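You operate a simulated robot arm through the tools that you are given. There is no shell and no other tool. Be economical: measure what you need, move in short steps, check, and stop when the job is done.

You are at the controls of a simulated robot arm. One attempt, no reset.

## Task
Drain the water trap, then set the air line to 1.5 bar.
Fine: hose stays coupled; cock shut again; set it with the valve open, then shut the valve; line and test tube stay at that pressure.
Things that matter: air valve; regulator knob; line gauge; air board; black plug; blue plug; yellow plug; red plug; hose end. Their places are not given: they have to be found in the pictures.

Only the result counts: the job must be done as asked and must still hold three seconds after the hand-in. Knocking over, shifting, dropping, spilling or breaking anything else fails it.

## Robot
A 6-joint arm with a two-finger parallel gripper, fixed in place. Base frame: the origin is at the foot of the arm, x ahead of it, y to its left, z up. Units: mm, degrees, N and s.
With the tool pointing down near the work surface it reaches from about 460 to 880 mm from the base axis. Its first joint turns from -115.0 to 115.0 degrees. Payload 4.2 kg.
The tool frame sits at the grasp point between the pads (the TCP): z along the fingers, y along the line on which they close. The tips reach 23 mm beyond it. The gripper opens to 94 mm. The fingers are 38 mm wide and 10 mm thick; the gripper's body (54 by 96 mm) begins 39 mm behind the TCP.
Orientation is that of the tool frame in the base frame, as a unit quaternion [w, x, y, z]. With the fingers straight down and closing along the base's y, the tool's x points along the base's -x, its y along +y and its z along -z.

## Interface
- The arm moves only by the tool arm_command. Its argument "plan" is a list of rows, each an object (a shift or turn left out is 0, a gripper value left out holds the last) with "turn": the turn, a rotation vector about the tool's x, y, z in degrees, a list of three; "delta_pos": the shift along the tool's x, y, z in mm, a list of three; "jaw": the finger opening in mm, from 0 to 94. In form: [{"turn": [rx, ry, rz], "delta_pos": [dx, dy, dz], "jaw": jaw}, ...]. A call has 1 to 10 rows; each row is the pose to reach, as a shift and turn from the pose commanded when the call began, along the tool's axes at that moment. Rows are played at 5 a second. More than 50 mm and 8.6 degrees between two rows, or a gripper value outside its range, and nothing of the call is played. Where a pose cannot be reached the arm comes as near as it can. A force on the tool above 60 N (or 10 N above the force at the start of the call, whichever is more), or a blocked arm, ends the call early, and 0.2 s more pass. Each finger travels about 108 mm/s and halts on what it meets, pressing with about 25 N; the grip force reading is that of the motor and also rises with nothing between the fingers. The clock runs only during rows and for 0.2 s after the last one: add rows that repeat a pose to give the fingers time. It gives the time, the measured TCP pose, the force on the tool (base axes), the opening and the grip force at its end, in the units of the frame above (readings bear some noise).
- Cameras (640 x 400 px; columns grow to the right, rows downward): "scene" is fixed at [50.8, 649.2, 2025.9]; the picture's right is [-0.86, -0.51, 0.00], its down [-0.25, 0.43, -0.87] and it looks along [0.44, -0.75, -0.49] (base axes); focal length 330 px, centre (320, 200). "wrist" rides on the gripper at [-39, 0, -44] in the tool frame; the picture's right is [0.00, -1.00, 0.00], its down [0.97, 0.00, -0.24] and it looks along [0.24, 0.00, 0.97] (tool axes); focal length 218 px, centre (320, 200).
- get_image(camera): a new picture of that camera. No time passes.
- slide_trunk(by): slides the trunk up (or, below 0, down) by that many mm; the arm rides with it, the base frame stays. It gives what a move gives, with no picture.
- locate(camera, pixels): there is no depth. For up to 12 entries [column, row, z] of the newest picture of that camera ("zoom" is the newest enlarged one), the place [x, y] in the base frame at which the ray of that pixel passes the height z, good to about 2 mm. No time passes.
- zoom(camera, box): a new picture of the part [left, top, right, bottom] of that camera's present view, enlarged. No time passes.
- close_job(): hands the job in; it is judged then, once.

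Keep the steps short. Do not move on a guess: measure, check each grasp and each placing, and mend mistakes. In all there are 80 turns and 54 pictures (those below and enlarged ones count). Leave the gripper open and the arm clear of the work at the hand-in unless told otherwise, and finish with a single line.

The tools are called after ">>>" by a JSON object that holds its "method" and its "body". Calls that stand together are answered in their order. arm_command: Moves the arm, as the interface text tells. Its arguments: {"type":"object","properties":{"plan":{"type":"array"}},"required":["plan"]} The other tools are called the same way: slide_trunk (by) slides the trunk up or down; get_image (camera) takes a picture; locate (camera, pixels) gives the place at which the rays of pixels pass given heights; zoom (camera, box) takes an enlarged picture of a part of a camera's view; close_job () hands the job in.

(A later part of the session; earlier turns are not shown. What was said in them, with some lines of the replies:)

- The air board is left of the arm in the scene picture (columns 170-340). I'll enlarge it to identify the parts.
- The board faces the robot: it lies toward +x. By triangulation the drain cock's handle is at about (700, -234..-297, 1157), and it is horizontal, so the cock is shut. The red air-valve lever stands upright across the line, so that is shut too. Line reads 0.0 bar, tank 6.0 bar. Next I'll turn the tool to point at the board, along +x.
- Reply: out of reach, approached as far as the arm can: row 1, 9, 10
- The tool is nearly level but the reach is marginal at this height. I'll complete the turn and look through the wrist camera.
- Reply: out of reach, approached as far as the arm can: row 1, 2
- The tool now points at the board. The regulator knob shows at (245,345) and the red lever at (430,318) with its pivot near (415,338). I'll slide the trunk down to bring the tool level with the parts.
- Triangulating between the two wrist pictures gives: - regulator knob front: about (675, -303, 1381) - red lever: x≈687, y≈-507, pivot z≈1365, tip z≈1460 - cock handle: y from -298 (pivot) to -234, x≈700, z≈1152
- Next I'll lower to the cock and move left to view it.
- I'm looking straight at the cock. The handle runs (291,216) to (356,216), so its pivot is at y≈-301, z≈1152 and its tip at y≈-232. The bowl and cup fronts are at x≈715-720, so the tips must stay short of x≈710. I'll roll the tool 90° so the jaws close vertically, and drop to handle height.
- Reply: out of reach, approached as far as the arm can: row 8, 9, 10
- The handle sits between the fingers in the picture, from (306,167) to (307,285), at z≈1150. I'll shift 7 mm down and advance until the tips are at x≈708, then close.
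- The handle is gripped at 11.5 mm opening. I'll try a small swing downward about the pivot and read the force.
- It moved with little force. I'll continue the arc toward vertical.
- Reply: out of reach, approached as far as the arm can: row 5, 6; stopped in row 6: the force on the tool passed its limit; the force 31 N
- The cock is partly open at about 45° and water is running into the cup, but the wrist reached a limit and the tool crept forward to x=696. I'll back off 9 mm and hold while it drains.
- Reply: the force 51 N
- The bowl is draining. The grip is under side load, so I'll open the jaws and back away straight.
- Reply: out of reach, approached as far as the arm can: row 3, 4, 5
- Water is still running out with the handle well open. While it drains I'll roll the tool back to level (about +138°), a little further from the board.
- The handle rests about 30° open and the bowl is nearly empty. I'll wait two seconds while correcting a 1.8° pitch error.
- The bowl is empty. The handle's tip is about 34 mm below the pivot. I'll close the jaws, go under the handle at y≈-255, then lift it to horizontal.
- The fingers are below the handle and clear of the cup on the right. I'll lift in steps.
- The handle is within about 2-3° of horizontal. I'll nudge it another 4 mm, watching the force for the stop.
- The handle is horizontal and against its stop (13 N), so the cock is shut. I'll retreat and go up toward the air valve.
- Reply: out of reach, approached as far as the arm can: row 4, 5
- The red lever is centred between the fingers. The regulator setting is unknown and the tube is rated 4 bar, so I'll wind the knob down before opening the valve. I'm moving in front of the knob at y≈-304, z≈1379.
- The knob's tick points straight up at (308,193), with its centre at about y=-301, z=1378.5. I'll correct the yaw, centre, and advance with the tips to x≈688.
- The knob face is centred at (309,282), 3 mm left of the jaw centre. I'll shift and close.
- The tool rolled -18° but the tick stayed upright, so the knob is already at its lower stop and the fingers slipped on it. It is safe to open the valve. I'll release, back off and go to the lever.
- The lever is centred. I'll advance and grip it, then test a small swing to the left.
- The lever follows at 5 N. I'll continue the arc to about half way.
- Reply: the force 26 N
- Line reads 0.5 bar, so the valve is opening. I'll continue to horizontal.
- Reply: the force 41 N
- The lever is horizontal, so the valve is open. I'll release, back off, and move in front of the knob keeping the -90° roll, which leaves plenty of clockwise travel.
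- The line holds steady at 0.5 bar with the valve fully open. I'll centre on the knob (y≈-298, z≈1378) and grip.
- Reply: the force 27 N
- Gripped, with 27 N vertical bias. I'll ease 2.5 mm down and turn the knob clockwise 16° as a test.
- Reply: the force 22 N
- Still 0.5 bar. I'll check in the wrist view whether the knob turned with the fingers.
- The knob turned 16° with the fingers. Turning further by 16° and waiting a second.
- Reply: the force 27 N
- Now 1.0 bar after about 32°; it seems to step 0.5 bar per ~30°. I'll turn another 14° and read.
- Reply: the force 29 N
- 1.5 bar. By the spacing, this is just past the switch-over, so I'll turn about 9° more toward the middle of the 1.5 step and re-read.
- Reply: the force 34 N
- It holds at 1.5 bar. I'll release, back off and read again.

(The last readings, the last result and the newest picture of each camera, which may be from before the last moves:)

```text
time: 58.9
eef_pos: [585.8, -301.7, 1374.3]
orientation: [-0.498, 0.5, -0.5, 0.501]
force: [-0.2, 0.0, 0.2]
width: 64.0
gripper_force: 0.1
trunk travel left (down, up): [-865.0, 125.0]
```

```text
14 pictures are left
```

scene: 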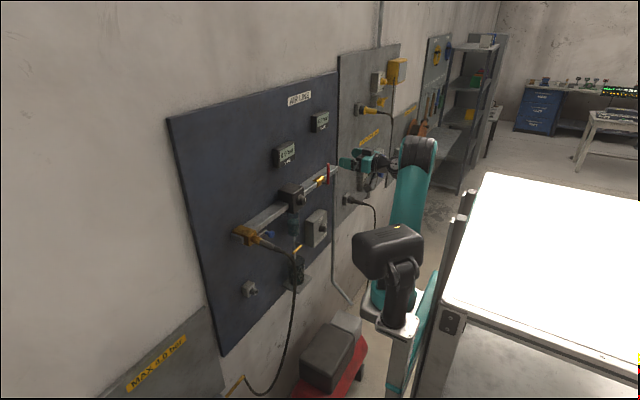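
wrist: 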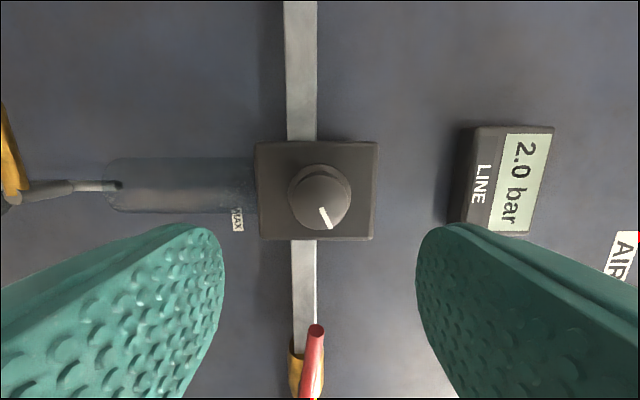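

After release the knob snapped on to the next detent and reads 2.0 bar; the tick is at about 60°, so the steps are 20° per 0.5 bar. I'll re-grip and turn back 20°.

>>> {"method": "arm_command", "body": {"plan": [{"delta_pos": [-2, 0, 40]}, {"delta_pos": [-2, 0, 80]}, {"delta_pos": [-2, 0, 81]}, {"delta_pos": [-2, 0, 81], "jaw": 30}, {"delta_pos": [-2, 0, 81], "jaw": 30}, {"delta_pos": [-2, 0, 81], "jaw": 30}]}}

>>> {"method": "arm_command", "body": {"plan": [{"turn": [0, 0, -7]}, {"turn": [0, 0, -14]}, {"turn": [0, 0, -20]}, {"turn": [0, 0, -20]}, {"turn": [0, 0, -20]}, {"turn": [0, 0, -20]}, {"turn": [0, 0, -20]}]}}

>>> {"method": "zoom", "body": {"camera": "scene", "box": [260, 135, 330, 215]}}

```text
time: 60.2
eef_pos: [669.1, -300.0, 1374.0]
orientation: [0.498, -0.501, 0.501, -0.5]
force: [4.9, 2.3, -10.3]
width: 36.9
gripper_force: 45.3
trunk travel left (down, up): [-865.0, 125.0]
```

```text
time: 61.9
eef_pos: [668.8, -301.2, 1374.4]
orientation: [-0.405, 0.579, -0.406, 0.58]
force: [8.6, 4.0, -9.2]
width: 37.1
gripper_force: 44.5
trunk travel left (down, up): [-865.0, 125.0]
```

```text
5.00 times, centred on (295, 175) of scene
```

zoom: 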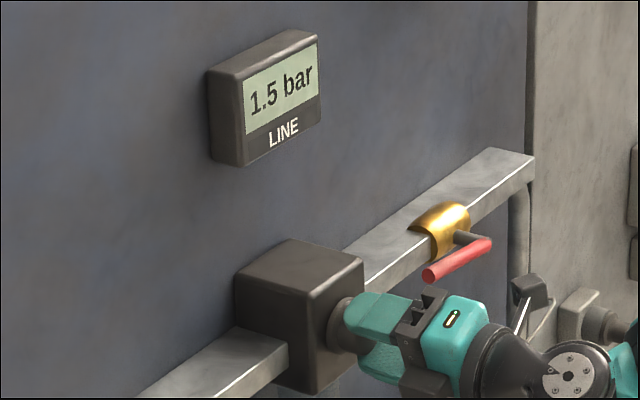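

Reads 1.5 bar again. I'll release, back off, level to -90° and re-read.

>>> {"method": "arm_command", "body": {"plan": [{"jaw": 64}, {"jaw": 64}, {"jaw": 64, "delta_pos": [0, 0, -40]}, {"jaw": 64, "delta_pos": [0, 0, -80]}, {"turn": [0, 0, 8], "delta_pos": [0, 0, -80]}, {"turn": [0, 0, 16], "delta_pos": [0, 0, -80]}, {"turn": [0, 0, 20], "delta_pos": [0, 0, -80]}, {"turn": [0, 0, 20], "delta_pos": [0, 0, -80]}, {"turn": [0, 0, 20], "delta_pos": [0, 0, -80]}]}}

>>> {"method": "get_image", "body": {"camera": "wrist"}}

```text
time: 63.9
eef_pos: [587.1, -298.9, 1374.7]
orientation: [-0.499, 0.5, -0.5, 0.501]
force: [-0.3, -0.3, -0.6]
width: 64.2
gripper_force: 0.0
out of reach, approached as far as the arm can: row 4
trunk travel left (down, up): [-865.0, 125.0]
```

```text
12 pictures are left
```

wrist: 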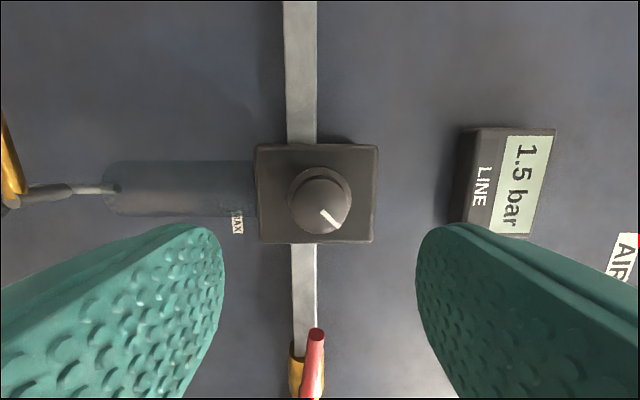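

The line stays at 1.5 bar with the tick at about 40°. Now to shut the valve: I'll move to the lever (y≈-440, z≈1363).

>>> {"method": "arm_command", "body": {"plan": [{"delta_pos": [45, 4, 0], "jaw": 50}, {"delta_pos": [90, 8, 0]}, {"delta_pos": [130, 11, 0]}, {"delta_pos": [141, 11.5, 0]}, {"delta_pos": [141, 11.5, 0]}]}}

>>> {"method": "get_image", "body": {"camera": "wrist"}}

```text
time: 65.0
eef_pos: [585.9, -441.7, 1363.6]
orientation: [-0.499, 0.5, -0.5, 0.501]
force: [0.1, -0.3, -0.1]
width: 49.9
gripper_force: 0.1
trunk travel left (down, up): [-865.0, 125.0]
```

```text
11 pictures are left
```

wrist: 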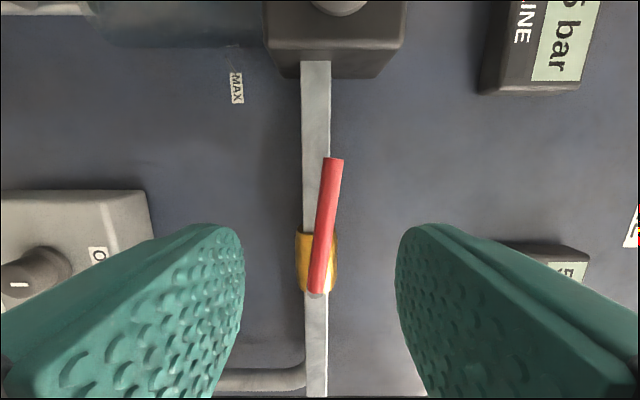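

The lever rests at about 8° above horizontal, from (333,160) to (316,292). I'll match that tilt, advance and grip.

>>> {"method": "arm_command", "body": {"plan": [{"turn": [0, 0, 4], "delta_pos": [0, -6, 30]}, {"turn": [0, 0, 8], "delta_pos": [0, -7, 70]}, {"turn": [0, 0, 8], "delta_pos": [0, -7, 92]}, {"turn": [0, 0, 8], "delta_pos": [0, -7, 92]}, {"turn": [0, 0, 8], "delta_pos": [0, -7, 92], "jaw": 6}, {"turn": [0, 0, 8], "delta_pos": [0, -7, 92], "jaw": 6}, {"turn": [0, 0, 8], "delta_pos": [0, -7, 92], "jaw": 6}]}}

```text
time: 66.7
eef_pos: [679.7, -440.5, 1368.6]
orientation: [0.533, -0.465, 0.534, -0.464]
force: [5.2, -0.2, -2.8]
width: 13.0
gripper_force: 45.2
trunk travel left (down, up): [-865.0, 125.0]
```

Gripped (13.0 mm) with little force. I'll swing the lever back up in an arc.

>>> {"method": "arm_command", "body": {"plan": [{"turn": [0, 0, 8.2], "delta_pos": [0.68, -9.4, 0]}, {"turn": [0, 0, 16.4], "delta_pos": [2.69, -18.6, 0]}, {"turn": [0, 0, 24.6], "delta_pos": [5.99, -27.5, 0]}, {"turn": [0, 0, 32.8], "delta_pos": [10.5, -35.8, 0]}, {"turn": [0, 0, 41], "delta_pos": [16.2, -43.3, 0]}, {"turn": [0, 0, 49.2], "delta_pos": [22.9, -50, 0]}, {"turn": [0, 0, 57.4], "delta_pos": [30.5, -55.6, 0]}, {"turn": [0, 0, 65.6], "delta_pos": [38.7, -60.1, 0]}, {"turn": [0, 0, 73.8], "delta_pos": [47.6, -63.4, 0]}, {"turn": [0, 0, 80], "delta_pos": [54.5, -65, 0]}]}}

>>> {"method": "get_image", "body": {"camera": "wrist"}}

```text
time: 68.8
eef_pos: [679.3, -505.2, 1428.1]
orientation: [0.709, -0.012, 0.705, -0.015]
force: [21.5, -18.4, 27.2]
width: 13.4
gripper_force: 45.3
trunk travel left (down, up): [-865.0, 125.0]
```

```text
10 pictures are left
```

wrist: 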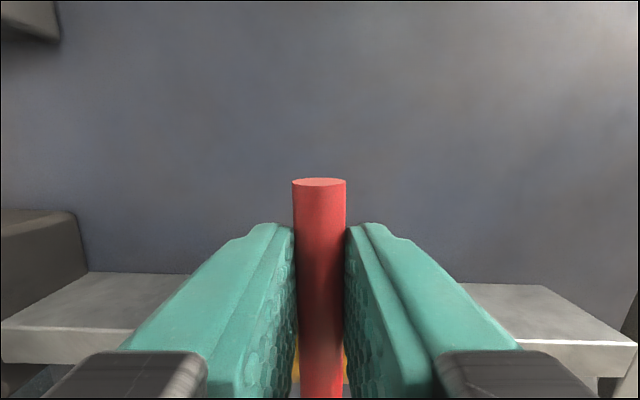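

Within ~2° of upright. I'll push the last few degrees against the stop.

>>> {"method": "arm_command", "body": {"plan": [{"turn": [0, 0, 2], "delta_pos": [0, -3, 0]}, {"turn": [0, 0, 3], "delta_pos": [0, -5, 0]}, {"turn": [0, 0, 3], "delta_pos": [0, -6, 0]}, {"turn": [0, 0, 3], "delta_pos": [0, -6, 0]}]}}

>>> {"method": "arm_command", "body": {"plan": [{"jaw": 50}, {"jaw": 50}, {"jaw": 50, "delta_pos": [0, 0, -45]}, {"jaw": 50, "delta_pos": [0, 0, -90]}, {"jaw": 50, "delta_pos": [0, 0, -90]}]}}

>>> {"method": "get_image", "body": {"camera": "wrist"}}

```text
time: 69.8
eef_pos: [678.8, -508.5, 1429.6]
orientation: [0.709, 0.006, 0.706, 0.003]
force: [16.7, -13.9, 26.6]
width: 13.2
gripper_force: 44.9
trunk travel left (down, up): [-865.0, 125.0]
```

```text
time: 71.0
eef_pos: [588.5, -508.5, 1428.8]
orientation: [0.707, 0.007, 0.707, 0.005]
force: [-0.2, 0.4, -0.7]
width: 50.1
gripper_force: 0.1
trunk travel left (down, up): [-865.0, 125.0]
```

```text
9 pictures are left
```

wrist: 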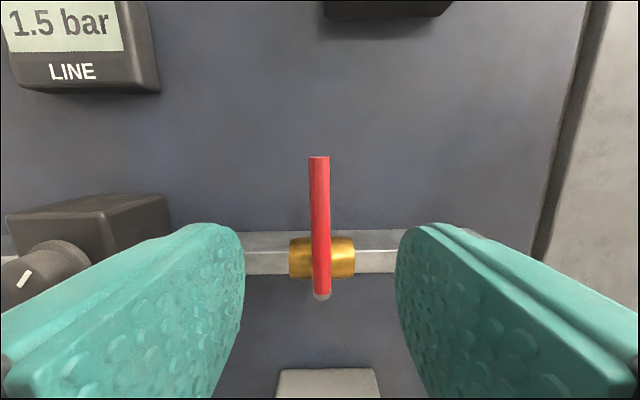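

The lever is upright as at the start (its 1° lean in the picture matches the tool's roll), and the line reads 1.5 bar. I'll retreat further, wait, and do a final check of pressure, cock, hose and cup.

>>> {"method": "arm_command", "body": {"plan": [{"delta_pos": [0, 0, -30], "jaw": 80}, {"delta_pos": [0, 0, -60]}, {"delta_pos": [0, 0, -60]}, {"delta_pos": [0, 0, -60]}, {"delta_pos": [0, 0, -60]}, {"delta_pos": [0, 0, -60]}, {"delta_pos": [0, 0, -60]}, {"delta_pos": [0, 0, -60]}, {"delta_pos": [0, 0, -60]}, {"delta_pos": [0, 0, -60]}]}}

>>> {"method": "zoom", "body": {"camera": "scene", "box": [220, 130, 350, 310]}}

>>> {"method": "get_image", "body": {"camera": "wrist"}}

>>> {"method": "zoom", "body": {"camera": "scene", "box": [265, 135, 315, 170]}}

```text
time: 73.2
eef_pos: [535.9, -509.6, 1428.3]
orientation: [0.705, 0.009, 0.709, 0.002]
force: [-0.2, 0.2, -0.2]
width: 80.0
gripper_force: 0.1
out of reach, approached as far as the arm can: row 2, 3, 4, 5, 6, 7, 8, 9, 10
trunk travel left (down, up): [-865.0, 125.0]
```

```text
2.22 times, centred on (285, 220) of scene
```

zoom: 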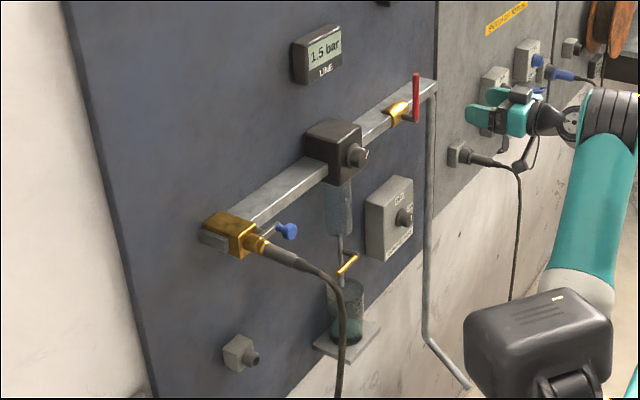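

```text
7 pictures are left
```

wrist: 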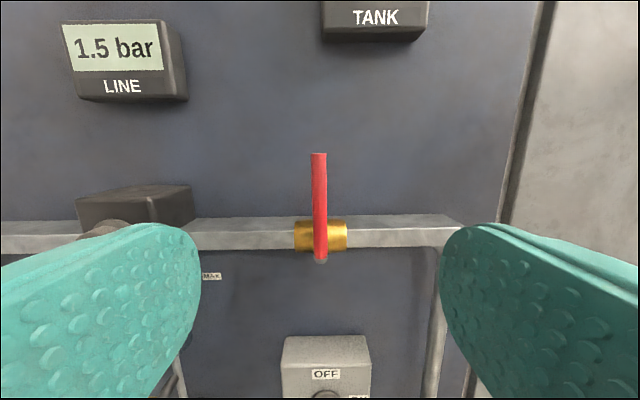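

```text
11.43 times, centred on (290, 152) of scene
```

zoom: 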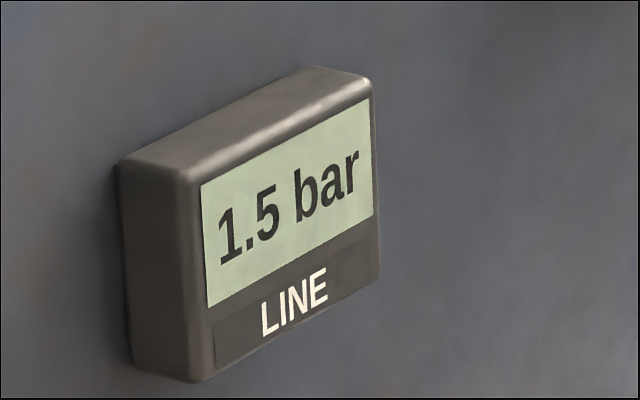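

Everything checks out. The line still reads 1.5 bar about 3 s after the valve was shut. The cock is horizontal, the bowl is empty, the cup is standing with the water, and the hose is coupled. The gripper is open and clear, so I'm handing in.

>>> {"method": "close_job", "body": {}}

```text
The job is handed in.
```

The water trap is drained and its cock shut again, the air line is set to 1.5 bar with the valve now shut, the hose is still coupled, the line gauge held at 1.5 bar before hand-in (the test tube's own pressure was not read), and the job is handed in.
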